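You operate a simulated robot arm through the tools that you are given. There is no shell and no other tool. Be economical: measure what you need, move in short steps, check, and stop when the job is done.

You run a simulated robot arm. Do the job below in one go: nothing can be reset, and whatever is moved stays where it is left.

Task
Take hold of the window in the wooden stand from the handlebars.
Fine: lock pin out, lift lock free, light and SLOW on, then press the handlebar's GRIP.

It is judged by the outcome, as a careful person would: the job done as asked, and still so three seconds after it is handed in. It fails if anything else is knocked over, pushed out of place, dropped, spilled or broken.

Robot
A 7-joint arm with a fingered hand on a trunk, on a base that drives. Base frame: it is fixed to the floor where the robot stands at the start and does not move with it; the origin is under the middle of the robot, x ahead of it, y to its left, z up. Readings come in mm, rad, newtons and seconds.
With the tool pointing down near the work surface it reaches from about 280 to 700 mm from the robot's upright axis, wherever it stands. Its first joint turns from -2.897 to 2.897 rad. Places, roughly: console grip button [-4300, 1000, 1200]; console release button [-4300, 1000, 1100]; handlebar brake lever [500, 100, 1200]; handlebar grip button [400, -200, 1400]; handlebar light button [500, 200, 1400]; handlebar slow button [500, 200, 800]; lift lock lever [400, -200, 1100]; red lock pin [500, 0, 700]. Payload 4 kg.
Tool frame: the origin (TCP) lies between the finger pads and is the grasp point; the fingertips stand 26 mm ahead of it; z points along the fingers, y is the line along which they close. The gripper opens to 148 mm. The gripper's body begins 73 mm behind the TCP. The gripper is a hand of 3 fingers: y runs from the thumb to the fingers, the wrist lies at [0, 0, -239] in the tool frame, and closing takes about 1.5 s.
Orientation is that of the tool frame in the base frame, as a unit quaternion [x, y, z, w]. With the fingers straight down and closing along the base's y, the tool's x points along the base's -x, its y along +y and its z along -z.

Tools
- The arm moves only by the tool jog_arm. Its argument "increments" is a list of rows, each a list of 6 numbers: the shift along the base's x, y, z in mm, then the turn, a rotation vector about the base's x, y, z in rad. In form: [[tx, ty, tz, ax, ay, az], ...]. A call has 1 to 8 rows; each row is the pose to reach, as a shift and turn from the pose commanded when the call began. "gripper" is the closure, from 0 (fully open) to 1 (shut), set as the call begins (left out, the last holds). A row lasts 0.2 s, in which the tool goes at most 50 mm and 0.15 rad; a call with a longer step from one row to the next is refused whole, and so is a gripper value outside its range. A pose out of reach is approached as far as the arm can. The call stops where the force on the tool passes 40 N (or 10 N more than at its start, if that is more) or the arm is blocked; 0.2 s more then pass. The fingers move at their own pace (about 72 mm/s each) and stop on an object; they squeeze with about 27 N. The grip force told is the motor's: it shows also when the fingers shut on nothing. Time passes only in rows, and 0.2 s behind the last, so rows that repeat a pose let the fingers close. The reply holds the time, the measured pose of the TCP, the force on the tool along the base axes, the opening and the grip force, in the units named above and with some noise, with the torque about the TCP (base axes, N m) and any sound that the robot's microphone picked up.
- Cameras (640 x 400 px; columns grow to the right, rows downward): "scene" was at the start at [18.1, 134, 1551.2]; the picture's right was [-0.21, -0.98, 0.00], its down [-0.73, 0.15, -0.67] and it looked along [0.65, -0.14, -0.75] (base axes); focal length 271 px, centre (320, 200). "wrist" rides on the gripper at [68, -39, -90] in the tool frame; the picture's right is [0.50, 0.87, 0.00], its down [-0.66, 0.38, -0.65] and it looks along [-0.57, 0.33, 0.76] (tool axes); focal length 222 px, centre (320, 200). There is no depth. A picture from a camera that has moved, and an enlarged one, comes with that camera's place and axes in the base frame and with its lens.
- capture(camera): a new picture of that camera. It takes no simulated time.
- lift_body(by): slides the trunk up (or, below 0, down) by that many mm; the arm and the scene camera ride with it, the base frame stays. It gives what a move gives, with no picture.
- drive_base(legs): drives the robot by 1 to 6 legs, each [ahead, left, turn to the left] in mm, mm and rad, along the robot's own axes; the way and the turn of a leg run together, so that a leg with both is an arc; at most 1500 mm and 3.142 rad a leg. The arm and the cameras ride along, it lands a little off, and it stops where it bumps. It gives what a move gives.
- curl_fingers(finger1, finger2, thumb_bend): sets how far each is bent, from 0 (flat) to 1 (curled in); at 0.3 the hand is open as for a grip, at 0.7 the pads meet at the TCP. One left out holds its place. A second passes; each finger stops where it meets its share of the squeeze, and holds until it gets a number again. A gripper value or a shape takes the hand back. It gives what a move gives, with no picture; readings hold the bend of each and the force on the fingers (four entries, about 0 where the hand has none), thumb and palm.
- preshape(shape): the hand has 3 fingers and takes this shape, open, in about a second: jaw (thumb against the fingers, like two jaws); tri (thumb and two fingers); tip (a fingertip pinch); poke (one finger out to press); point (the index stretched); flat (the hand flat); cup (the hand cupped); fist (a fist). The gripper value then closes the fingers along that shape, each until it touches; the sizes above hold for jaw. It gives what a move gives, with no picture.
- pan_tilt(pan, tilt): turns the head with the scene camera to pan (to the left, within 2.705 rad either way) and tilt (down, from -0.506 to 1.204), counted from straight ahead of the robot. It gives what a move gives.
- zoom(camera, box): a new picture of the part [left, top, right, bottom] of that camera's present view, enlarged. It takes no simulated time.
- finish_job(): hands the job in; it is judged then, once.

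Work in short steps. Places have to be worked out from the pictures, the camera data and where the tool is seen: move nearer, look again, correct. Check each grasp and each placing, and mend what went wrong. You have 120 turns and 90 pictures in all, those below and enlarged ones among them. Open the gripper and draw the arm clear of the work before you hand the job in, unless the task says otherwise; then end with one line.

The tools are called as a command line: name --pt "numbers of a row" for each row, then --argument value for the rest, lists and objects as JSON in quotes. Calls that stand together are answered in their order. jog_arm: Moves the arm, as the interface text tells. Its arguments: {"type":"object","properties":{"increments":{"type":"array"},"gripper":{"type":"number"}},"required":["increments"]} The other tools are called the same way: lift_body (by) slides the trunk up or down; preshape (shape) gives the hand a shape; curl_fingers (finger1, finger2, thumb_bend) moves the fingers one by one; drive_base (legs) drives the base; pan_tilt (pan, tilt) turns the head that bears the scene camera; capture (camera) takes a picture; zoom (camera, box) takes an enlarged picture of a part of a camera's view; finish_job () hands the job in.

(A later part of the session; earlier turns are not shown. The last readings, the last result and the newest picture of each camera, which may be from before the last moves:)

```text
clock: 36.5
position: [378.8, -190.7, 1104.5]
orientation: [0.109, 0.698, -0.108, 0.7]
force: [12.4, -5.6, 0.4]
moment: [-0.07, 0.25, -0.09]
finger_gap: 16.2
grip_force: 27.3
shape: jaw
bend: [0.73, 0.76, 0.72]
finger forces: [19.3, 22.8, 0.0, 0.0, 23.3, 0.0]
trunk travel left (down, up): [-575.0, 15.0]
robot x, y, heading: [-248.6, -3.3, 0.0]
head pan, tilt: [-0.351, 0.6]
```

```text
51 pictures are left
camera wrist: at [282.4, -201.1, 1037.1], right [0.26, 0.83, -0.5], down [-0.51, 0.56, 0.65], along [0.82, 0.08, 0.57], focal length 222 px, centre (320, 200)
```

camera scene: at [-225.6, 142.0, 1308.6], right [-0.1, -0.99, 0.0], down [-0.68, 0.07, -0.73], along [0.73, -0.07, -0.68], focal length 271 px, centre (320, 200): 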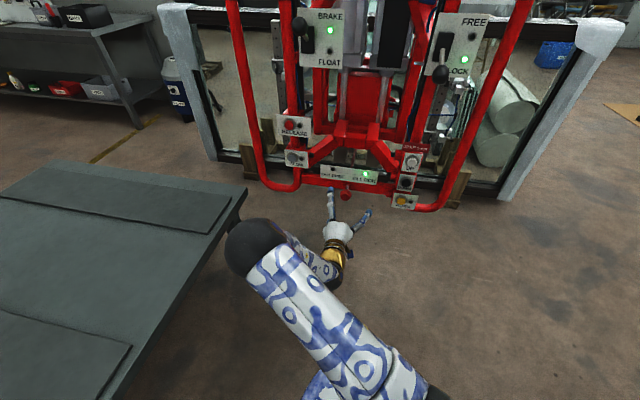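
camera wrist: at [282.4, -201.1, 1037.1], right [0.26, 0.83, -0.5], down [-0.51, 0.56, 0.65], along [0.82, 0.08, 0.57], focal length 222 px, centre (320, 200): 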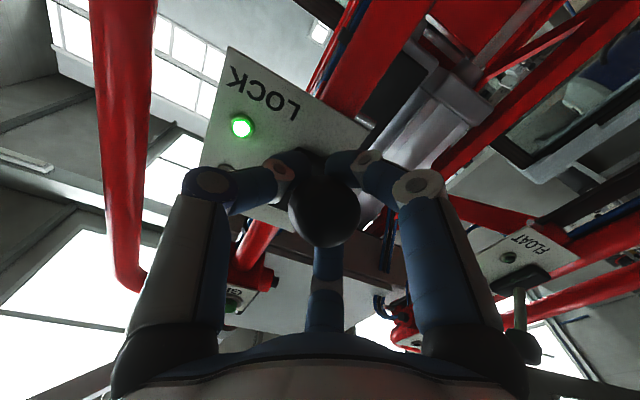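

Firm hold on the knob. I swing it up along the arc in two halves.

jog_arm --pt "-5 1.6 6 0 0 0" --pt "-9 3 12.5 0 0 0" --pt "-12.5 4 20 0 0 0" --pt "-15 5 29 0 0 0" --pt "-17 5.5 38 0 0 0" --pt "-17.5 5.6 46 0 0 0"

capture --camera "wrist"

```text
clock: 37.3
position: [372.4, -186.4, 1123.5]
orientation: [0.109, 0.697, -0.108, 0.7]
force: [32.8, -10.4, 2.8]
moment: [0.17, 0.52, -0.4]
finger_gap: 13.7
grip_force: 27.0
shape: jaw
bend: [0.74, 0.75, 0.73]
finger forces: [16.4, 36.2, 0.1, 0.1, 20.8, 0.1]
trunk travel left (down, up): [-575.0, 15.0]
robot x, y, heading: [-246.9, 1.8, 0.004]
head pan, tilt: [-0.351, 0.6]
stopped in row 3: the force on the tool passed its limit at 42 N (the readings are from after the stop); the commanded pose is now the measured one
```

```text
50 pictures are left
camera wrist: at [275.8, -198.4, 1055.3], right [0.27, 0.83, -0.5], down [-0.51, 0.56, 0.65], along [0.82, 0.08, 0.57], focal length 222 px, centre (320, 200)
```

wrist: 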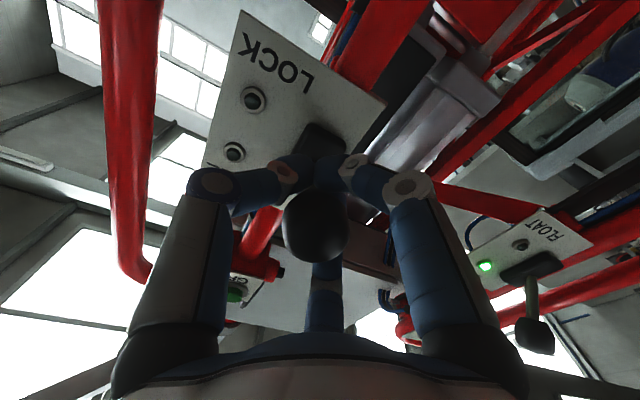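

The lever moves (LOCK lamp is off), but I pulled outward too much (33 N along x). I ease forward and continue upward.

jog_arm --pt "5 -1.6 2 0 0 0" --pt "7 -2.2 8 0 0 0" --pt "7 -2.2 15 0 0 0" --pt "7 -2.2 22 0 0 0"

```text
clock: 38.3
position: [376.0, -186.6, 1144.1]
orientation: [0.109, 0.7, -0.107, 0.698]
force: [10.9, -1.9, -17.4]
moment: [0.41, 0.85, -0.26]
finger_gap: 14.6
grip_force: 26.9
shape: jaw
bend: [0.75, 0.77, 0.74]
finger forces: [31.5, 31.7, 0.0, 0.1, 23.5, 0.1]
trunk travel left (down, up): [-575.0, 15.0]
robot x, y, heading: [-250.5, 1.1, -0.002]
head pan, tilt: [-0.351, 0.6]
```

Going well (z resistance −17 N). I continue up, bending slightly inward.

jog_arm --pt "1 -0.3 7 0 0 0" --pt "3 -1 14 0 0 0" --pt "6 -2 21 0 0 0" --pt "9 -3 28 0 0 0"

capture --camera "wrist"

zoom --camera "scene" --box '[260, 100, 460, 225]'

```text
clock: 39.2
position: [382.1, -188.6, 1159.5]
orientation: [0.109, 0.705, -0.107, 0.692]
force: [6.9, 1.1, -19.9]
moment: [0.28, 0.95, -0.49]
finger_gap: 14.6
grip_force: 26.9
shape: jaw
bend: [0.75, 0.74, 0.73]
finger forces: [27.4, 28.8, 0.1, 0.0, 27.9, 0.0]
trunk travel left (down, up): [-575.0, 15.0]
robot x, y, heading: [-245.1, -1.8, -0.003]
head pan, tilt: [-0.351, 0.6]
stopped in row 4: the force on the tool passed its limit at 46 N (the readings are from after the stop); the commanded pose is now the measured one
```

```text
49 pictures are left
camera wrist: at [283.8, -199.4, 1094.2], right [0.25, 0.83, -0.5], down [-0.5, 0.56, 0.67], along [0.83, 0.08, 0.55], focal length 222 px, centre (320, 200)
```

wrist: 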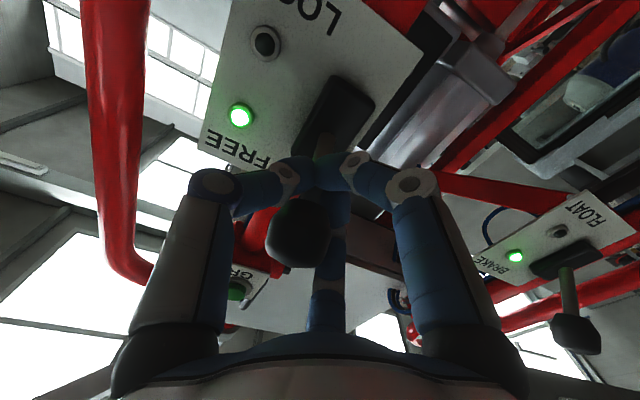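

```text
3.20 times, centred on (360, 162) of scene
camera zoom: at [-220.2, 119.2, 1621.5], right [-0.34, -0.94, 0.0], down [-0.53, 0.19, -0.82], along [0.77, -0.28, -0.57], focal length 866 px, centre (192, 320)
```

zoom: 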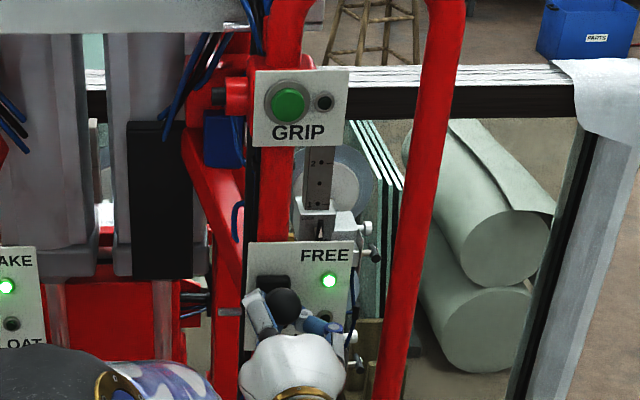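

FREE is lit and the lever is at its stop. I open the fingers, back out along the normal and confirm.

jog_arm --pt "0 0 -3 0 0 0" --pt "0 0 -3 0 0 0" --pt "0 0 -3 0 0 0" --pt "0 0 -3 0 0 0" --pt "0 0 -3 0 0 0" --pt "0 0 -3 0 0 0" --gripper 0.35

jog_arm --pt "-20 6 -3 0 0 0" --pt "-45 14 -3 0 0 0" --pt "-80 26 -3 0 0 0" --pt "-110 35 -3 0 0 0"

zoom --camera "scene" --box '[220, 100, 460, 250]'

```text
clock: 40.6
position: [380.4, -188.7, 1161.7]
orientation: [0.109, 0.701, -0.108, 0.697]
force: [-0.3, -0.4, 0.4]
moment: [0.01, 0.0, 0.02]
finger_gap: 95.7
grip_force: 0.1
shape: jaw
bend: [0.3, 0.3, 0.7]
finger forces: [0.1, 0.0, 0.0, 0.0, 0.1, 0.0]
trunk travel left (down, up): [-575.0, 15.0]
robot x, y, heading: [-250.7, -1.4, -0.003]
head pan, tilt: [-0.351, 0.6]
```

```text
clock: 41.6
position: [282.6, -157.4, 1158.7]
orientation: [0.109, 0.701, -0.109, 0.696]
force: [0.5, -0.3, -0.2]
moment: [0.01, -0.04, -0.03]
finger_gap: 95.5
grip_force: 0.0
shape: jaw
bend: [0.3, 0.3, 0.7]
finger forces: [0.1, 0.0, 0.0, 0.0, 0.0, 0.0]
out of reach, approached as far as the arm can: row 4
trunk travel left (down, up): [-575.0, 15.0]
robot x, y, heading: [-250.8, -1.2, -0.0]
head pan, tilt: [-0.351, 0.6]
```

```text
2.67 times, centred on (340, 175) of scene
camera zoom: at [-223.3, 119.8, 1621.4], right [-0.34, -0.94, 0.0], down [-0.53, 0.19, -0.82], along [0.77, -0.28, -0.57], focal length 722 px, centre (267, 267)
```

zoom: 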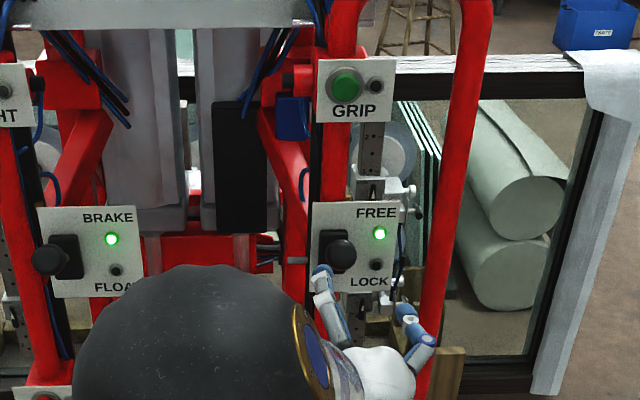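

FREE holds. Next LIGHT: I shape the hand for poking and travel to a standoff about 150 mm in front of that button.

preshape --shape "poke"

jog_arm --pt "0 30 20 0 0 0" --pt "5 65 45 0 0 0" --pt "10 100 70 0 0 0" --pt "15 140 95 0 0 0" --pt "20 180 120 0 0 0" --pt "30 220 145 0 0 0" --pt "50 260 165 0 0 0" --pt "70 300 185 0 0 0"

jog_arm --pt "10 30 5 0 0 0" --pt "27 62 10 0 0 0"

capture --camera "wrist"

pan_tilt --pan 0 --tilt 0.5

capture --camera "scene"

```text
clock: 42.5
position: [282.5, -157.9, 1158.6]
orientation: [0.109, 0.701, -0.108, 0.697]
force: [0.5, 0.0, 0.9]
moment: [0.03, 0.04, 0.02]
finger_gap: 0.0
grip_force: 0.0
shape: poke
bend: [1.0, 1.0, 0.4]
finger forces: [0.0, 0.1, 0.1, 0.0, 0.0, 0.1]
trunk travel left (down, up): [-575.0, 15.0]
robot x, y, heading: [-252.1, -0.0, -0.004]
head pan, tilt: [-0.351, 0.6]
```

```text
clock: 44.3
position: [355.6, 142.5, 1342.9]
orientation: [0.109, 0.702, -0.108, 0.696]
force: [0.6, 1.0, -0.6]
moment: [0.0, 0.0, 0.0]
finger_gap: 0.0
grip_force: 0.0
shape: poke
bend: [1.0, 1.0, 0.4]
finger forces: [0.1, 0.1, 0.0, 0.1, 0.1, 0.0]
out of reach, approached as far as the arm can: row 1
trunk travel left (down, up): [-575.0, 15.0]
robot x, y, heading: [-249.3, -0.8, -0.001]
head pan, tilt: [-0.351, 0.6]
```

```text
clock: 44.9
position: [382.0, 204.7, 1353.9]
orientation: [0.109, 0.702, -0.108, 0.696]
force: [0.4, 0.4, -0.3]
moment: [0.02, -0.01, -0.03]
finger_gap: 0.0
grip_force: 0.1
shape: poke
bend: [1.0, 1.0, 0.4]
finger forces: [0.1, 0.0, 0.0, 0.0, 0.1, 0.0]
trunk travel left (down, up): [-575.0, 15.0]
robot x, y, heading: [-246.8, 0.3, 0.0]
head pan, tilt: [-0.351, 0.6]
```

```text
46 pictures are left
camera wrist: at [284.0, 192.8, 1286.8], right [0.26, 0.83, -0.5], down [-0.5, 0.56, 0.66], along [0.82, 0.08, 0.56], focal length 222 px, centre (320, 200)
```

wrist: 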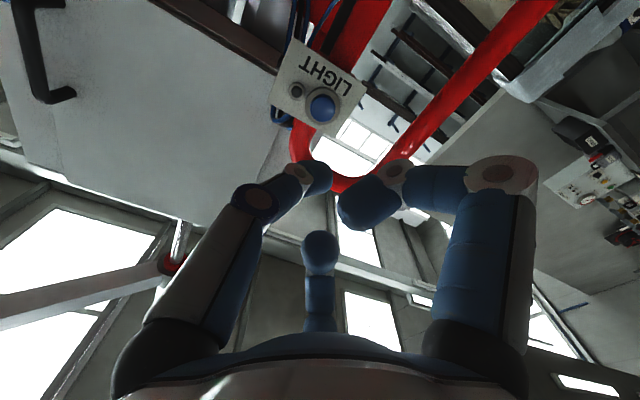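

```text
clock: 45.8
position: [378.4, 201.5, 1352.9]
orientation: [0.11, 0.7, -0.109, 0.697]
force: [0.5, -0.5, -0.1]
moment: [0.03, 0.03, 0.01]
finger_gap: 0.3
grip_force: 0.0
shape: poke
bend: [1.0, 1.0, 0.4]
finger forces: [0.0, 0.0, 0.0, 0.0, 0.0, 0.0]
trunk travel left (down, up): [-575.0, 15.0]
robot x, y, heading: [-245.7, 0.2, 0.001]
head pan, tilt: [0.0, 0.499]
```

```text
45 pictures are left
camera scene: at [-215.9, 150.0, 1630.5], right [0.0, -1.0, 0.0], down [-0.48, 0.0, -0.88], along [0.88, 0.0, -0.48], focal length 271 px, centre (320, 200)
```

scene: 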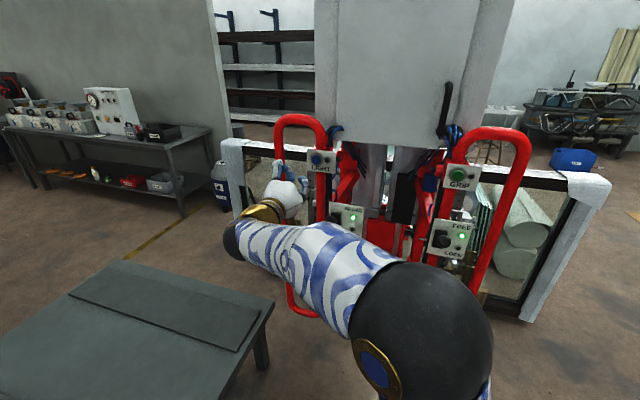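

In "poke" the thumb is the stretched digit, its tip about on the tool axis ~21 mm ahead of the TCP. I enlarge the scene view to compare tip and button.

zoom --camera "scene" --box '[240, 130, 368, 210]'

zoom --camera "wrist" --box '[220, 60, 460, 210]'

```text
5.00 times, centred on (304, 170) of scene
camera zoom: at [-215.9, 150.0, 1630.5], right [0.0, -1.0, 0.0], down [-0.48, 0.0, -0.88], along [0.88, 0.0, -0.48], focal length 1353 px, centre (400, 350)
```

zoom: 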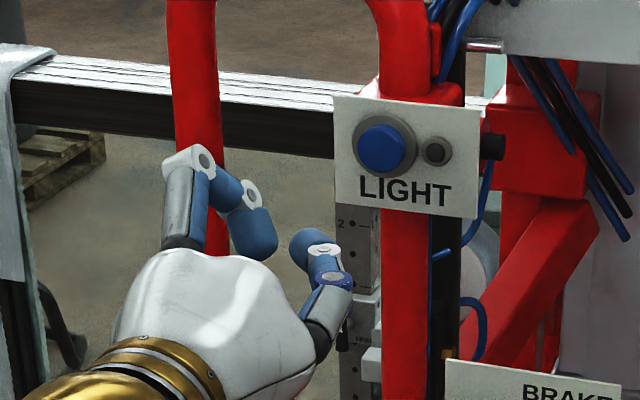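

```text
2.67 times, centred on (340, 135) of wrist
camera zoom: at [283.3, 191.8, 1287.0], right [0.26, 0.83, -0.5], down [-0.5, 0.56, 0.66], along [0.82, 0.08, 0.56], focal length 592 px, centre (267, 373)
```

zoom: 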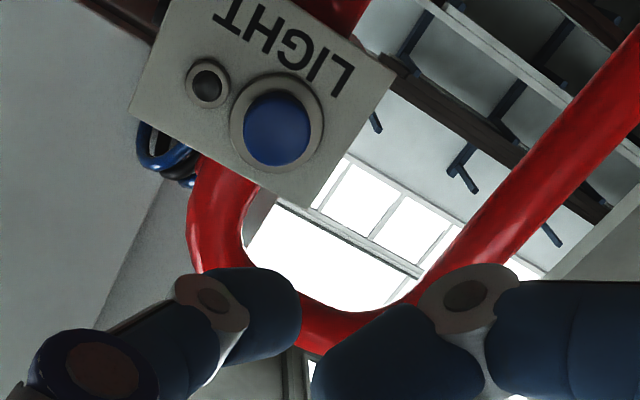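

The tip is at about (400,199,1352), the button at (537,160,1354). I approach to ~20 mm short and check.

jog_arm --pt "40 -11 1 0 0 0" --pt "80 -23 2 0 0 0" --pt "112 -32 2 0 0 0"

zoom --camera "scene" --box '[240, 130, 368, 210]'

zoom --camera "wrist" --box '[200, 60, 440, 210]'

```text
clock: 46.5
position: [493.9, 170.8, 1356.6]
orientation: [0.109, 0.701, -0.108, 0.696]
force: [0.5, -0.1, 0.4]
moment: [0.03, 0.02, 0.01]
finger_gap: 0.4
grip_force: 0.0
shape: poke
bend: [1.0, 1.0, 0.4]
finger forces: [0.0, 0.1, 0.0, 0.1, 0.0, 0.0]
trunk travel left (down, up): [-575.0, 15.0]
robot x, y, heading: [-248.3, 0.6, -0.001]
head pan, tilt: [0.0, 0.499]
```

```text
5.00 times, centred on (304, 170) of scene
camera zoom: at [-215.3, 150.1, 1630.4], right [0.0, -1.0, 0.0], down [-0.48, 0.0, -0.88], along [0.88, 0.0, -0.48], focal length 1353 px, centre (400, 350)
```

zoom: 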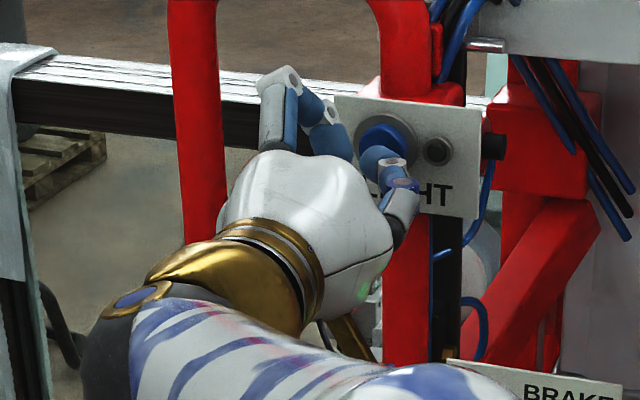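

```text
2.67 times, centred on (320, 135) of wrist
camera zoom: at [395.5, 159.8, 1289.2], right [0.26, 0.83, -0.5], down [-0.5, 0.56, 0.66], along [0.82, 0.08, 0.56], focal length 592 px, centre (320, 373)
```

zoom: 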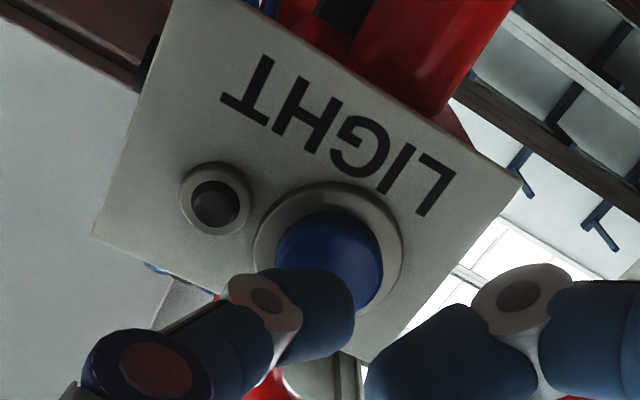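

The tip is lined up with the blue button. I push in small steps along the normal, then back off.

jog_arm --pt "7 -2 0 0 0 0" --pt "13 -4 0 0 0 0" --pt "18 -6 0 0 0 0" --pt "22 -7 0 0 0 0" --pt "26 -8 0 0 0 0" --pt "30 -9.5 0 0 0 0"

zoom --camera "wrist" --box '[200, 60, 440, 210]'

```text
clock: 48.0
position: [515.7, 162.8, 1360.0]
orientation: [0.109, 0.699, -0.107, 0.698]
force: [-37.0, 1.2, -5.5]
moment: [0.03, 0.11, -0.04]
finger_gap: 0.2
grip_force: 0.1
shape: poke
bend: [1.0, 1.0, 0.91]
finger forces: [0.0, 0.1, 0.0, 0.0, 35.6, 0.0]
trunk travel left (down, up): [-575.0, 15.0]
robot x, y, heading: [-244.1, -0.5, 0.0]
head pan, tilt: [0.0, 0.499]
heard: click
```

```text
2.67 times, centred on (320, 135) of wrist
camera zoom: at [418.8, 152.3, 1292.1], right [0.26, 0.83, -0.5], down [-0.51, 0.56, 0.66], along [0.82, 0.08, 0.57], focal length 592 px, centre (320, 373)
```

zoom: 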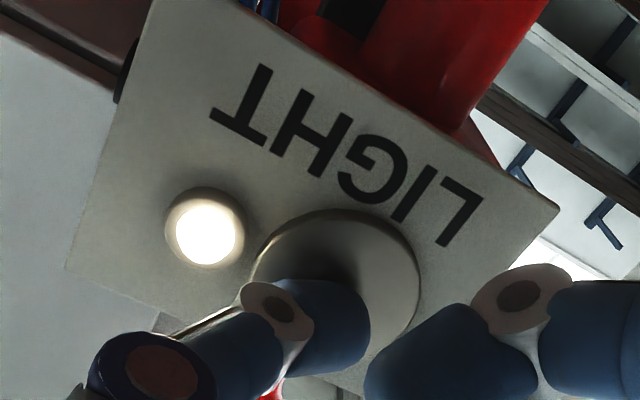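

A click and the LIGHT lamp is on. I back off and confirm that it stays lit.

jog_arm --pt "-20 6 0 0 0 0" --pt "-60 19 0 0 0 0" --pt "-100 32 0 0 0 0" --pt "-140 45 0 0 0 0"

zoom --camera "scene" --box '[240, 100, 500, 260]'

```text
clock: 49.0
position: [382.1, 206.5, 1357.8]
orientation: [0.109, 0.702, -0.108, 0.696]
force: [0.7, 0.4, 0.7]
moment: [0.02, 0.02, -0.01]
finger_gap: 0.0
grip_force: 0.0
shape: poke
bend: [1.0, 1.0, 0.4]
finger forces: [0.0, 0.0, 0.1, 0.0, 0.0, 0.0]
trunk travel left (down, up): [-575.0, 15.0]
robot x, y, heading: [-249.9, 2.5, -0.003]
head pan, tilt: [0.0, 0.499]
```

```text
2.46 times, centred on (370, 180) of scene
camera zoom: at [-216.4, 150.1, 1630.5], right [0.0, -1.0, 0.0], down [-0.48, 0.0, -0.88], along [0.88, 0.0, -0.48], focal length 666 px, centre (197, 249)
```

zoom: 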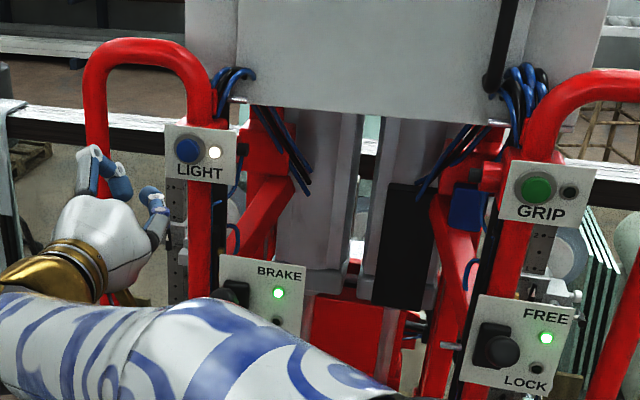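

LIGHT stays lit. For SLOW (552,157,784) I lower the trunk 400 mm after backing off slightly further, then look.

jog_arm --pt "-20 0 0 0 0 0" --pt "-30 0 0 0 0 0"

lift_body --by -400

jog_arm --pt "0 0 -40 0 0 0" --pt "5 0 -80 0 0 0" --pt "20 0 -120 0 0 0" --pt "40 -4 -160 0 0 0" --pt "55 -5 -176 0 0 0"

pan_tilt --pan 0 --tilt 0.6

capture --camera "scene"

capture --camera "wrist"

```text
clock: 49.5
position: [353.2, 207.0, 1356.3]
orientation: [0.11, 0.701, -0.109, 0.696]
force: [-0.4, -0.8, 0.2]
moment: [0.04, 0.02, 0.01]
finger_gap: 0.1
grip_force: 0.0
shape: poke
bend: [1.0, 1.0, 0.4]
finger forces: [0.0, 0.0, 0.0, 0.0, 0.1, 0.0]
trunk travel left (down, up): [-575.0, 15.0]
robot x, y, heading: [-252.4, -1.1, -0.002]
head pan, tilt: [0.0, 0.499]
```

```text
clock: 53.4
position: [353.9, 206.6, 956.0]
orientation: [0.11, 0.701, -0.108, 0.696]
force: [0.7, -0.4, -0.2]
moment: [-0.01, -0.03, 0.0]
finger_gap: 0.2
grip_force: 0.2
shape: poke
bend: [1.0, 1.0, 0.4]
finger forces: [0.0, 0.0, 0.1, 0.0, 0.1, 0.0]
trunk travel left (down, up): [-175.0, 415.0]
robot x, y, heading: [-245.4, -1.4, -0.005]
head pan, tilt: [0.0, 0.499]
```

```text
clock: 54.6
position: [407.9, 200.5, 781.2]
orientation: [0.109, 0.701, -0.107, 0.697]
force: [0.4, -0.9, -0.2]
moment: [-0.01, 0.01, -0.03]
finger_gap: 0.0
grip_force: 0.1
shape: poke
bend: [1.0, 1.0, 0.4]
finger forces: [0.1, 0.0, 0.0, 0.1, 0.1, 0.0]
trunk travel left (down, up): [-175.0, 415.0]
robot x, y, heading: [-245.2, 2.7, 0.003]
head pan, tilt: [0.0, 0.499]
```

```text
clock: 55.2
position: [408.4, 202.7, 781.1]
orientation: [0.109, 0.701, -0.108, 0.696]
force: [-0.3, -1.0, 0.0]
moment: [-0.02, -0.02, -0.02]
finger_gap: 0.0
grip_force: 0.0
shape: poke
bend: [1.0, 1.0, 0.4]
finger forces: [0.0, 0.0, 0.0, 0.0, 0.0, 0.0]
trunk travel left (down, up): [-175.0, 415.0]
robot x, y, heading: [-248.3, 0.3, 0.003]
head pan, tilt: [0.0, 0.6]
```

```text
38 pictures are left
camera scene: at [-218.5, 150.1, 1221.4], right [0.0, -1.0, 0.0], down [-0.56, 0.0, -0.83], along [0.83, 0.0, -0.56], focal length 271 px, centre (320, 200)
```

scene: 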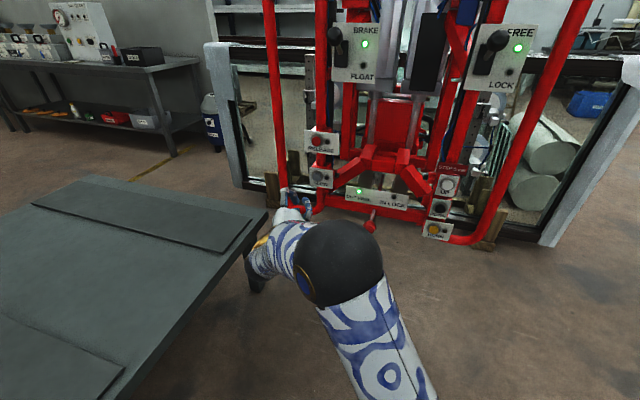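

```text
37 pictures are left
camera wrist: at [310.9, 190.8, 714.1], right [0.26, 0.83, -0.5], down [-0.5, 0.56, 0.66], along [0.82, 0.08, 0.56], focal length 222 px, centre (320, 200)
```

wrist: 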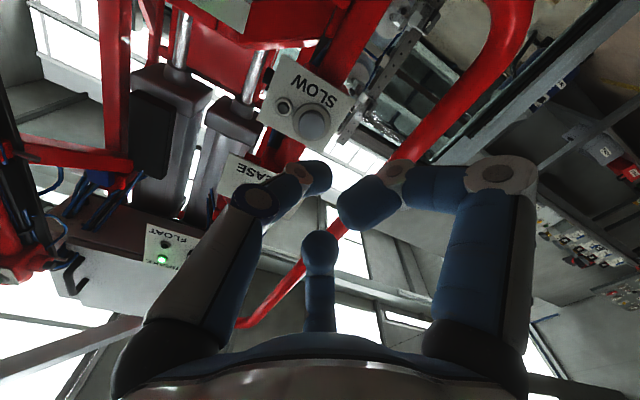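

I enlarge the scene to see the tip relative to the SLOW button, since wrist and scene estimates differ a bit in height.

zoom --camera "scene" --box '[270, 110, 430, 250]'

zoom --camera "wrist" --box '[220, 60, 460, 210]'

```text
2.86 times, centred on (350, 180) of scene
camera zoom: at [-218.5, 150.1, 1221.4], right [0.0, -1.0, 0.0], down [-0.56, 0.0, -0.83], along [0.83, 0.0, -0.56], focal length 773 px, centre (234, 257)
```

zoom: 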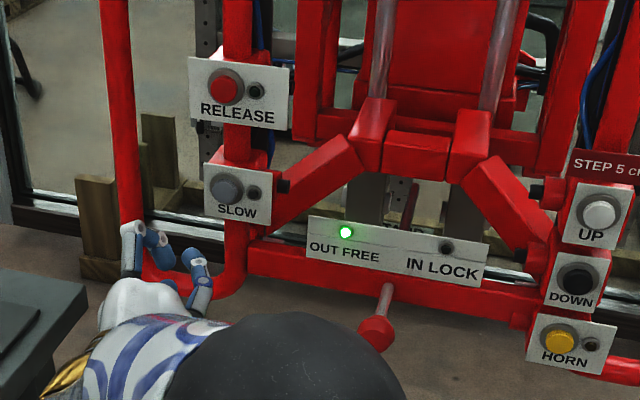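

```text
2.67 times, centred on (340, 135) of wrist
camera zoom: at [310.9, 190.8, 714.1], right [0.26, 0.83, -0.5], down [-0.5, 0.56, 0.66], along [0.82, 0.08, 0.56], focal length 592 px, centre (267, 373)
```

zoom: 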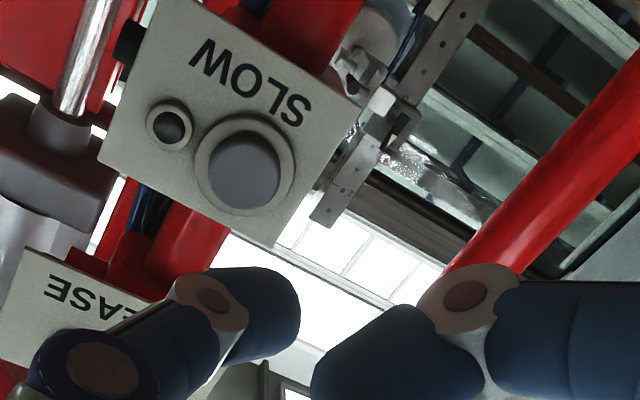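

Combining views, SLOW is near (545,159,793). I approach to ~25 mm short with a 12 mm rise.

jog_arm --pt "30 -10 6 0 0 0" --pt "60 -20 12 0 0 0" --pt "92 -30 12 0 0 0"

zoom --camera "scene" --box '[270, 110, 430, 250]'

zoom --camera "wrist" --box '[200, 60, 440, 210]'

```text
clock: 56.0
position: [499.9, 171.1, 792.6]
orientation: [0.108, 0.701, -0.107, 0.697]
force: [-0.1, 0.8, -1.1]
moment: [0.02, 0.04, 0.01]
finger_gap: 0.1
grip_force: 0.2
shape: poke
bend: [1.0, 1.0, 0.4]
finger forces: [0.1, 0.1, 0.0, 0.0, 0.0, 0.0]
trunk travel left (down, up): [-175.0, 415.0]
robot x, y, heading: [-246.2, 1.4, -0.002]
head pan, tilt: [0.0, 0.6]
```

```text
2.86 times, centred on (350, 180) of scene
camera zoom: at [-218.7, 150.1, 1221.4], right [0.0, -1.0, 0.0], down [-0.56, 0.0, -0.83], along [0.83, 0.0, -0.56], focal length 773 px, centre (234, 257)
```

zoom: 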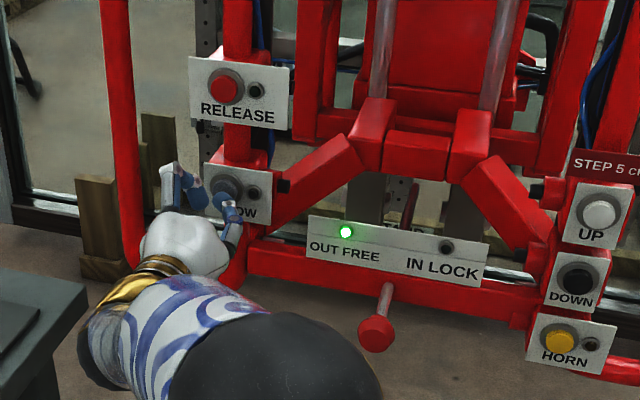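

```text
2.67 times, centred on (320, 135) of wrist
camera zoom: at [402.7, 161.2, 726.3], right [0.26, 0.83, -0.5], down [-0.5, 0.56, 0.66], along [0.82, 0.08, 0.56], focal length 592 px, centre (320, 373)
```

zoom: 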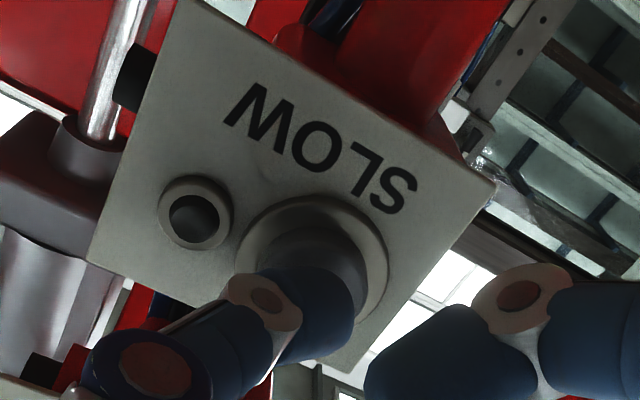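

This matches the LIGHT pre-press view. I push in small steps.

jog_arm --pt "8 -4 1 0 0 0" --pt "14 -6 2 0 0 0" --pt "20 -8 2 0 0 0" --pt "24 -9 2 0 0 0" --pt "28 -10 2 0 0 0" --pt "32 -11.5 2 0 0 0"

zoom --camera "wrist" --box '[200, 60, 440, 210]'

```text
clock: 56.9
position: [516.6, 165.4, 795.9]
orientation: [0.107, 0.702, -0.105, 0.697]
force: [-32.1, 0.7, 0.7]
moment: [0.02, -0.1, -0.04]
finger_gap: 0.2
grip_force: 0.0
shape: poke
bend: [1.0, 1.0, 0.91]
finger forces: [0.0, 0.0, 0.0, 0.0, 30.4, 0.0]
trunk travel left (down, up): [-175.0, 415.0]
robot x, y, heading: [-244.1, -2.4, 0.001]
head pan, tilt: [0.0, 0.6]
heard: click
stopped in row 4: the force on the tool passed its limit at 41 N (the readings are from after the stop); the commanded pose is now the measured one
```

```text
2.67 times, centred on (320, 135) of wrist
camera zoom: at [418.3, 155.6, 728.3], right [0.26, 0.83, -0.5], down [-0.51, 0.56, 0.66], along [0.82, 0.08, 0.56], focal length 592 px, centre (320, 373)
```

zoom: 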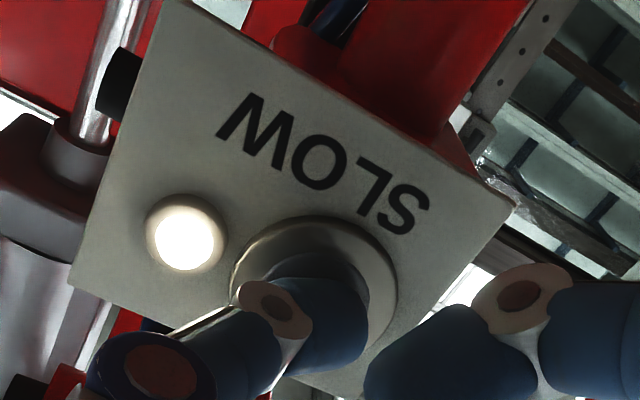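

SLOW clicked on. I retreat, raise the trunk 415 mm, and check lamps and the gripper's position at the window before GRIP.

jog_arm --pt "-20 6 0 0 0 0" --pt "-60 19 0 0 0 0" --pt "-100 32 0 0 0 0" --pt "-145 46 0 0 0 0"

zoom --camera "scene" --box '[240, 0, 560, 250]'

lift_body --by 410

pan_tilt --pan -0.3 --tilt 0.45

capture --camera "scene"

```text
clock: 57.9
position: [374.7, 210.5, 794.2]
orientation: [0.111, 0.701, -0.11, 0.696]
force: [0.0, 0.3, -1.0]
moment: [-0.01, 0.02, -0.01]
finger_gap: 0.2
grip_force: 0.1
shape: poke
bend: [1.0, 1.0, 0.4]
finger forces: [0.0, 0.0, 0.0, 0.1, 0.0, 0.0]
trunk travel left (down, up): [-175.0, 415.0]
robot x, y, heading: [-246.8, -3.5, -0.0]
head pan, tilt: [0.0, 0.6]
```

```text
1.60 times, centred on (400, 125) of scene
camera zoom: at [-219.1, 150.0, 1221.4], right [0.0, -1.0, 0.0], down [-0.57, 0.0, -0.82], along [0.82, 0.0, -0.57], focal length 433 px, centre (192, 320)
```

zoom: 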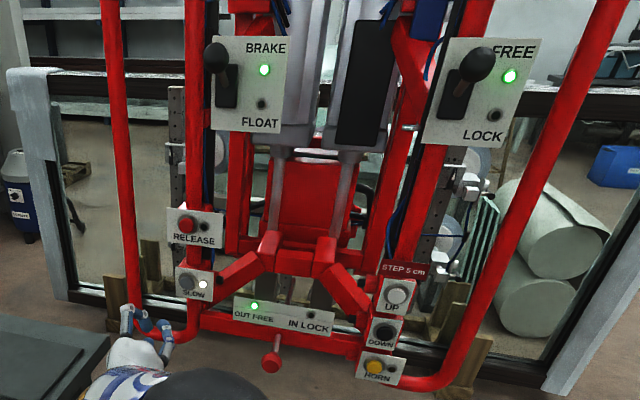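

```text
refused: 410 is not a number from -400 to 400
```

```text
clock: 58.7
position: [376.0, 210.7, 793.6]
orientation: [0.109, 0.703, -0.108, 0.695]
force: [0.6, 0.2, 1.0]
moment: [0.01, -0.01, 0.03]
finger_gap: 0.0
grip_force: 0.0
shape: poke
bend: [1.0, 1.0, 0.4]
finger forces: [0.1, 0.0, 0.0, 0.0, 0.0, 0.1]
trunk travel left (down, up): [-175.0, 415.0]
robot x, y, heading: [-248.8, 0.2, 0.0]
head pan, tilt: [-0.3, 0.45]
```

```text
30 pictures are left
camera scene: at [-220.0, 123.0, 1234.9], right [-0.3, -0.96, 0.0], down [-0.42, 0.13, -0.9], along [0.86, -0.27, -0.44], focal length 271 px, centre (320, 200)
```

scene: 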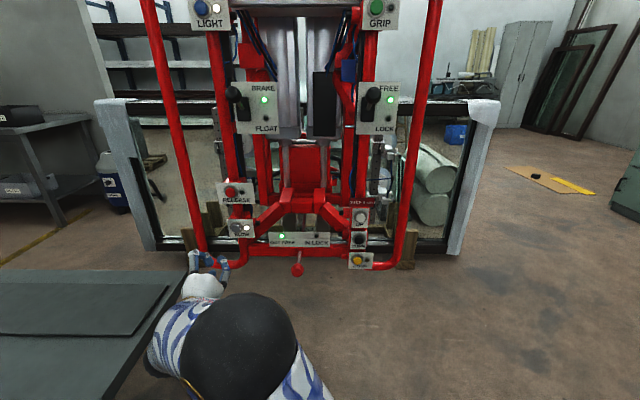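

All lamps are right: OUT FREE, FREE, LIGHT, SLOW (BRAKE as found). I raise the trunk 400 mm and travel to a standoff at GRIP.

lift_body --by 400

jog_arm --pt "-15 -20 25 0 0 0" --pt "-30 -50 50 0 0 0" --pt "-40 -85 75 0 0 0" --pt "-45 -120 100 0 0 0" --pt "-50 -155 125 0 0 0" --pt "-55 -190 145 0 0 0" --pt "-60 -230 155 0 0 0" --pt "-62 -270 160 0 0 0"

jog_arm --pt "-5 -35 1 0 0 0" --pt "-10 -70 3 0 0 0" --pt "-15 -103 3 0 0 0"

capture --camera "wrist"

pan_tilt --pan -0.4 --tilt 0.45

zoom --camera "scene" --box '[220, 120, 420, 245]'

```text
clock: 62.6
position: [374.8, 211.1, 1194.6]
orientation: [0.109, 0.702, -0.108, 0.695]
force: [-0.1, 0.0, 1.0]
moment: [0.0, -0.02, 0.02]
finger_gap: 0.0
grip_force: 0.1
shape: poke
bend: [1.0, 1.0, 0.4]
finger forces: [0.0, 0.1, 0.0, 0.0, 0.1, 0.0]
trunk travel left (down, up): [-575.0, 15.0]
robot x, y, heading: [-250.2, -1.5, 0.003]
head pan, tilt: [-0.3, 0.45]
```

```text
clock: 64.4
position: [313.4, -58.8, 1352.9]
orientation: [0.109, 0.702, -0.109, 0.695]
force: [-0.3, -0.2, 0.3]
moment: [0.04, -0.05, 0.02]
finger_gap: 0.0
grip_force: 0.1
shape: poke
bend: [1.0, 1.0, 0.4]
finger forces: [0.1, 0.1, 0.1, 0.0, 0.0, 0.0]
trunk travel left (down, up): [-575.0, 15.0]
robot x, y, heading: [-253.0, 0.3, -0.003]
head pan, tilt: [-0.3, 0.45]
```

```text
clock: 65.2
position: [296.4, -162.5, 1356.3]
orientation: [0.11, 0.702, -0.108, 0.696]
force: [0.4, -0.6, 0.8]
moment: [-0.01, 0.02, -0.01]
finger_gap: 0.0
grip_force: 0.1
shape: poke
bend: [1.0, 1.0, 0.4]
finger forces: [0.0, 0.0, 0.0, 0.0, 0.1, 0.0]
trunk travel left (down, up): [-575.0, 15.0]
robot x, y, heading: [-248.4, 3.9, -0.001]
head pan, tilt: [-0.3, 0.45]
```

```text
29 pictures are left
camera wrist: at [199.8, -174.2, 1289.3], right [0.26, 0.83, -0.5], down [-0.5, 0.56, 0.66], along [0.82, 0.08, 0.56], focal length 222 px, centre (320, 200)
```

wrist: 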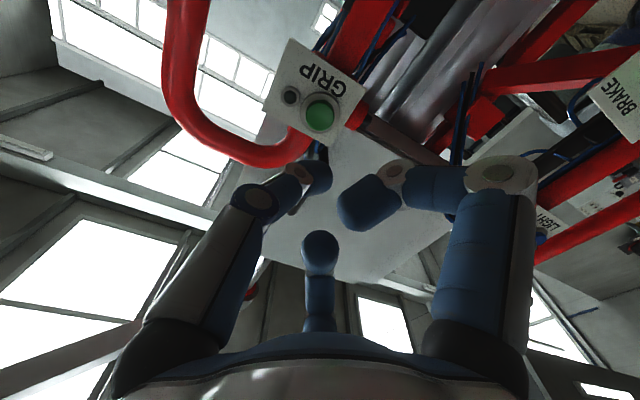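

```text
clock: 65.8
position: [296.7, -162.4, 1355.9]
orientation: [0.109, 0.702, -0.107, 0.696]
force: [0.2, 0.5, 1.3]
moment: [0.01, -0.02, 0.0]
finger_gap: 0.0
grip_force: 0.1
shape: poke
bend: [1.0, 1.0, 0.4]
finger forces: [0.1, 0.0, 0.1, 0.1, 0.0, 0.1]
trunk travel left (down, up): [-575.0, 15.0]
robot x, y, heading: [-248.0, -0.6, 0.003]
head pan, tilt: [-0.4, 0.45]
```

```text
3.20 times, centred on (320, 182) of scene
camera zoom: at [-223.2, 114.2, 1635.0], right [-0.39, -0.92, 0.0], down [-0.4, 0.17, -0.9], along [0.83, -0.35, -0.44], focal length 866 px, centre (320, 256)
```

zoom: 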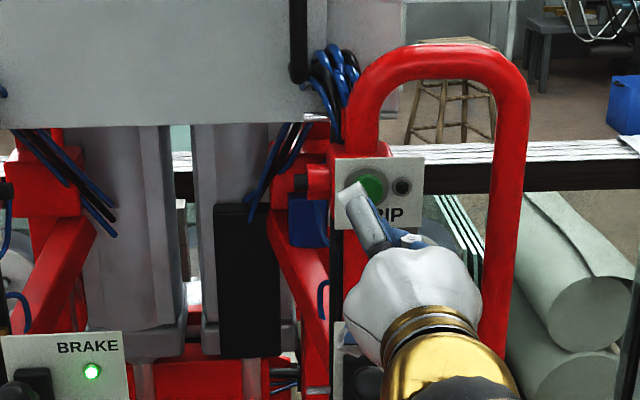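

GRIP is confirmed near (420,−204,1357), tip at about (317,−169,1356). I approach to ~24 mm short.

jog_arm --pt "30 -10 1 0 0 0" --pt "60 -20 1 0 0 0" --pt "80 -27 1 0 0 0"

zoom --camera "wrist" --box '[200, 60, 440, 210]'

zoom --camera "scene" --box '[270, 130, 398, 210]'

```text
clock: 66.6
position: [378.7, -190.6, 1356.9]
orientation: [0.108, 0.702, -0.107, 0.696]
force: [-0.4, 0.3, -0.9]
moment: [-0.01, 0.01, -0.04]
finger_gap: 0.1
grip_force: 0.1
shape: poke
bend: [1.0, 1.0, 0.4]
finger forces: [0.1, 0.0, 0.0, 0.0, 0.1, 0.0]
trunk travel left (down, up): [-575.0, 15.0]
robot x, y, heading: [-252.0, -1.5, 0.0]
head pan, tilt: [-0.4, 0.45]
```

```text
2.67 times, centred on (320, 135) of wrist
camera zoom: at [281.2, -200.9, 1290.6], right [0.26, 0.83, -0.5], down [-0.5, 0.56, 0.66], along [0.83, 0.08, 0.56], focal length 592 px, centre (320, 373)
```

zoom: 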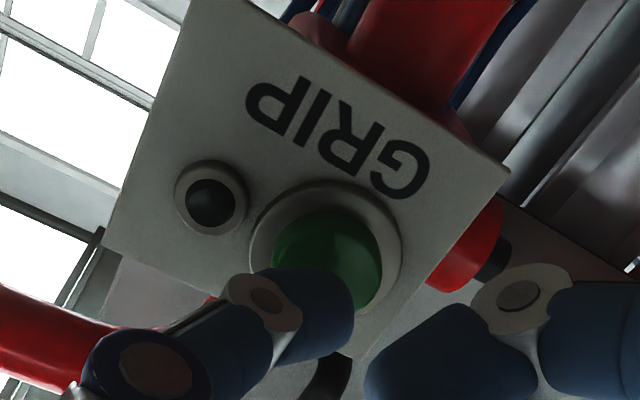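

```text
5.00 times, centred on (334, 170) of scene
camera zoom: at [-222.8, 114.2, 1634.9], right [-0.39, -0.92, 0.0], down [-0.4, 0.17, -0.9], along [0.83, -0.35, -0.44], focal length 1353 px, centre (250, 350)
```

zoom: 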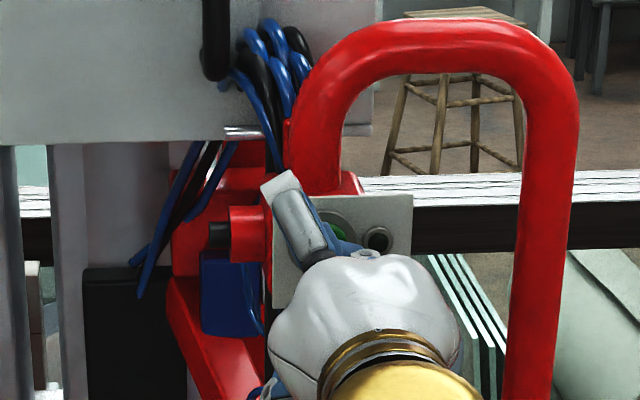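

The view is identical to the LIGHT pre-press one. I press GRIP the same way.

jog_arm --pt "7 -2 0 0 0 0" --pt "13 -4 0 0 0 0" --pt "18 -6 0 0 0 0" --pt "22 -7 0 0 0 0" --pt "26 -8 0 0 0 0" --pt "29 -9 0 0 0 0"

zoom --camera "wrist" --box '[200, 60, 440, 210]'

```text
clock: 68.0
position: [396.9, -200.2, 1362.3]
orientation: [0.111, 0.699, -0.109, 0.698]
force: [-50.8, 6.6, 1.0]
moment: [0.02, -0.01, -0.13]
finger_gap: 0.0
grip_force: 0.0
shape: poke
bend: [1.0, 1.0, 0.94]
finger forces: [0.1, 0.0, 0.0, 0.1, 52.7, 0.0]
trunk travel left (down, up): [-575.0, 15.0]
robot x, y, heading: [-253.9, -0.9, -0.001]
head pan, tilt: [-0.4, 0.45]
heard: click
stopped in row 6: the force on the tool passed its limit at 41 N (the readings are from after the stop); the commanded pose is now the measured one
```

```text
2.67 times, centred on (320, 135) of wrist
camera zoom: at [299.5, -211.2, 1294.7], right [0.27, 0.83, -0.5], down [-0.5, 0.56, 0.66], along [0.82, 0.08, 0.56], focal length 592 px, centre (320, 373)
```

zoom: 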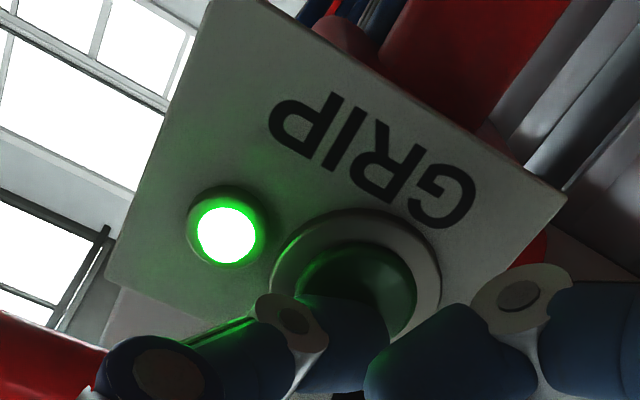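

GRIP clicked and its lamp is on. I back off clear, wait a little, and check all the lamps.

jog_arm --pt "-15 5 0 0 0 0" --pt "-50 16 0 0 0 0" --pt "-85 27 0 0 0 0" --pt "-100 60 0 0 0 0" --pt "-95 100 -20 0 0 0" --pt "-90 140 -40 0 0 0"

pan_tilt --pan -0.25 --tilt 0.5

capture --camera "scene"

zoom --camera "scene" --box '[220, 100, 460, 330]'

```text
clock: 69.4
position: [314.4, -59.0, 1316.4]
orientation: [0.11, 0.701, -0.109, 0.696]
force: [-0.2, 0.2, 0.1]
moment: [0.03, 0.03, -0.02]
finger_gap: 0.1
grip_force: 0.1
shape: poke
bend: [1.0, 1.0, 0.4]
finger forces: [0.0, 0.0, 0.1, 0.0, 0.1, 0.0]
trunk travel left (down, up): [-575.0, 15.0]
robot x, y, heading: [-246.5, -1.4, 0.001]
head pan, tilt: [-0.4, 0.45]
```

```text
clock: 70.1
position: [314.3, -59.1, 1317.2]
orientation: [0.111, 0.701, -0.109, 0.696]
force: [-0.5, -0.3, -1.0]
moment: [0.02, 0.01, -0.03]
finger_gap: 0.0
grip_force: 0.0
shape: poke
bend: [1.0, 1.0, 0.4]
finger forces: [0.0, 0.0, 0.0, 0.0, 0.0, 0.1]
trunk travel left (down, up): [-575.0, 15.0]
robot x, y, heading: [-252.2, -1.9, -0.0]
head pan, tilt: [-0.25, 0.499]
```

```text
24 pictures are left
camera scene: at [-220.1, 127.6, 1630.5], right [-0.25, -0.97, 0.0], down [-0.46, 0.12, -0.88], along [0.85, -0.22, -0.48], focal length 271 px, centre (320, 200)
```

scene: 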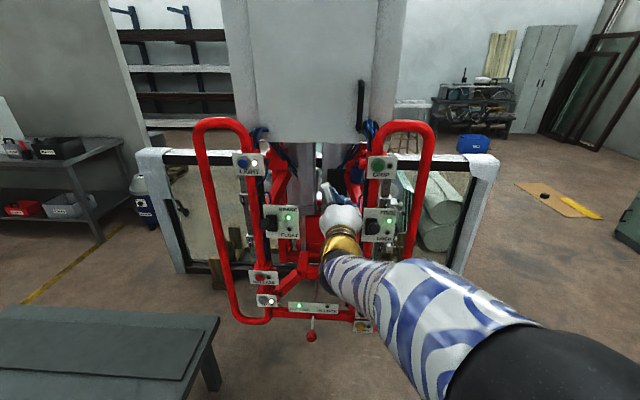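

```text
1.74 times, centred on (340, 215) of scene
camera zoom: at [-220.1, 127.6, 1630.5], right [-0.25, -0.97, 0.0], down [-0.46, 0.12, -0.88], along [0.85, -0.22, -0.48], focal length 471 px, centre (285, 174)
```

zoom: 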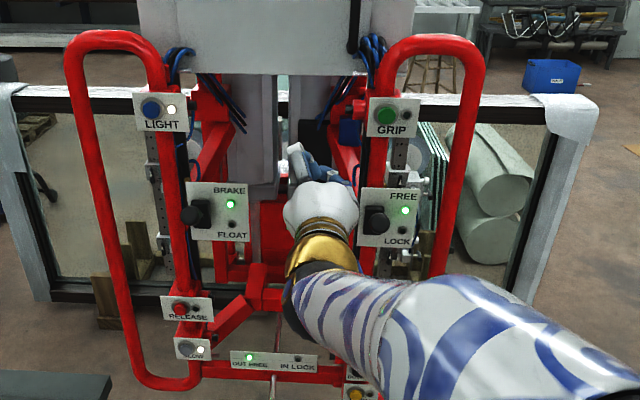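

The GRIP lamp seems dark now. I zoom in to check it and the suction arms/gauges near the window.

zoom --camera "scene" --box '[350, 140, 446, 270]'

zoom --camera "scene" --box '[220, 140, 316, 300]'

```text
3.08 times, centred on (398, 205) of scene
camera zoom: at [-220.1, 127.6, 1630.5], right [-0.25, -0.97, 0.0], down [-0.46, 0.12, -0.88], along [0.85, -0.22, -0.48], focal length 833 px, centre (80, 185)
```

zoom: 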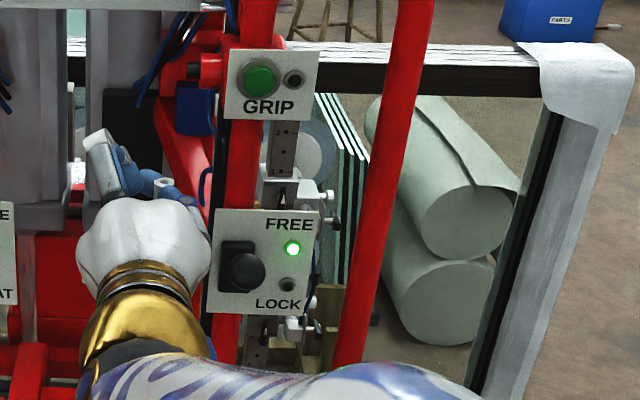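

```text
2.50 times, centred on (268, 220) of scene
camera zoom: at [-220.1, 127.6, 1630.5], right [-0.25, -0.97, 0.0], down [-0.46, 0.12, -0.88], along [0.85, -0.22, -0.48], focal length 677 px, centre (450, 150)
```

zoom: 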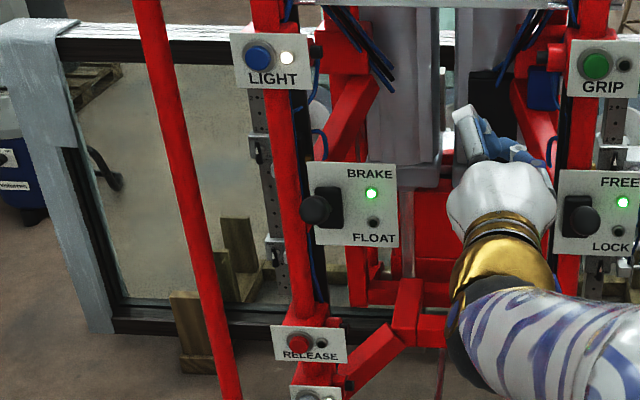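

The lamp went dark after release. I compare with the identical earlier view (pan −0.35, tilt 0.6) to see whether the pads have moved.

pan_tilt --pan -0.351 --tilt 0.6

zoom --camera "scene" --box '[260, 100, 460, 225]'

```text
clock: 70.8
position: [313.5, -58.1, 1317.0]
orientation: [0.11, 0.701, -0.109, 0.696]
force: [0.7, 0.1, 1.3]
moment: [-0.03, 0.0, 0.01]
finger_gap: 0.1
grip_force: 0.0
shape: poke
bend: [1.0, 1.0, 0.4]
finger forces: [0.0, 0.1, 0.1, 0.0, 0.1, 0.0]
trunk travel left (down, up): [-575.0, 15.0]
robot x, y, heading: [-247.8, 2.3, -0.002]
head pan, tilt: [-0.351, 0.6]
```

```text
3.20 times, centred on (360, 162) of scene
camera zoom: at [-225.3, 119.7, 1621.4], right [-0.34, -0.94, 0.0], down [-0.53, 0.19, -0.83], along [0.77, -0.28, -0.56], focal length 866 px, centre (192, 320)
```

zoom: 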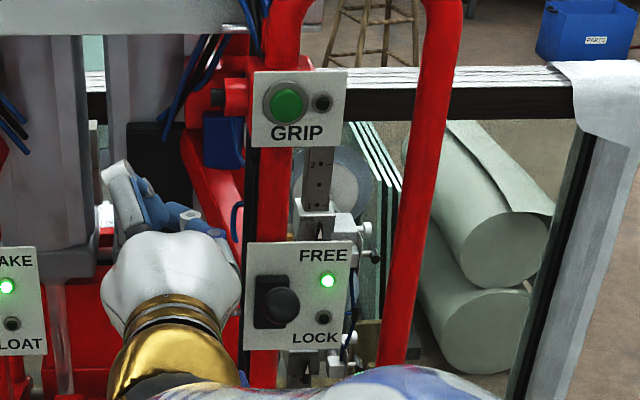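

Nothing moved, so GRIP probably must be held until it takes. I return to it, press and hold for a few seconds.

jog_arm --pt "-5 -35 18 0 0 0" --pt "-10 -72 35 0 0 0" --pt "-10 -105 40 0 0 0" --pt "20 -115 40 0 0 0" --pt "50 -125 40 0 0 0" --pt "65 -131 40 0 0 0"

zoom --camera "wrist" --box '[200, 60, 440, 210]'

```text
clock: 72.2
position: [380.1, -190.5, 1357.9]
orientation: [0.11, 0.702, -0.108, 0.695]
force: [-0.3, 0.4, -0.2]
moment: [-0.04, 0.02, 0.07]
finger_gap: 0.2
grip_force: 0.1
shape: poke
bend: [1.0, 1.0, 0.4]
finger forces: [0.1, 0.0, 0.0, 0.0, 0.0, 0.0]
trunk travel left (down, up): [-575.0, 15.0]
robot x, y, heading: [-249.9, -2.1, -0.002]
head pan, tilt: [-0.351, 0.6]
```

```text
2.67 times, centred on (320, 135) of wrist
camera zoom: at [282.2, -202.1, 1291.0], right [0.26, 0.83, -0.5], down [-0.5, 0.56, 0.66], along [0.83, 0.08, 0.56], focal length 592 px, centre (320, 373)
```

zoom: 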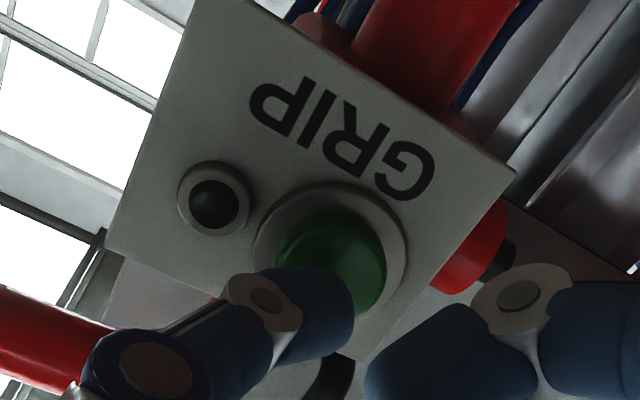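

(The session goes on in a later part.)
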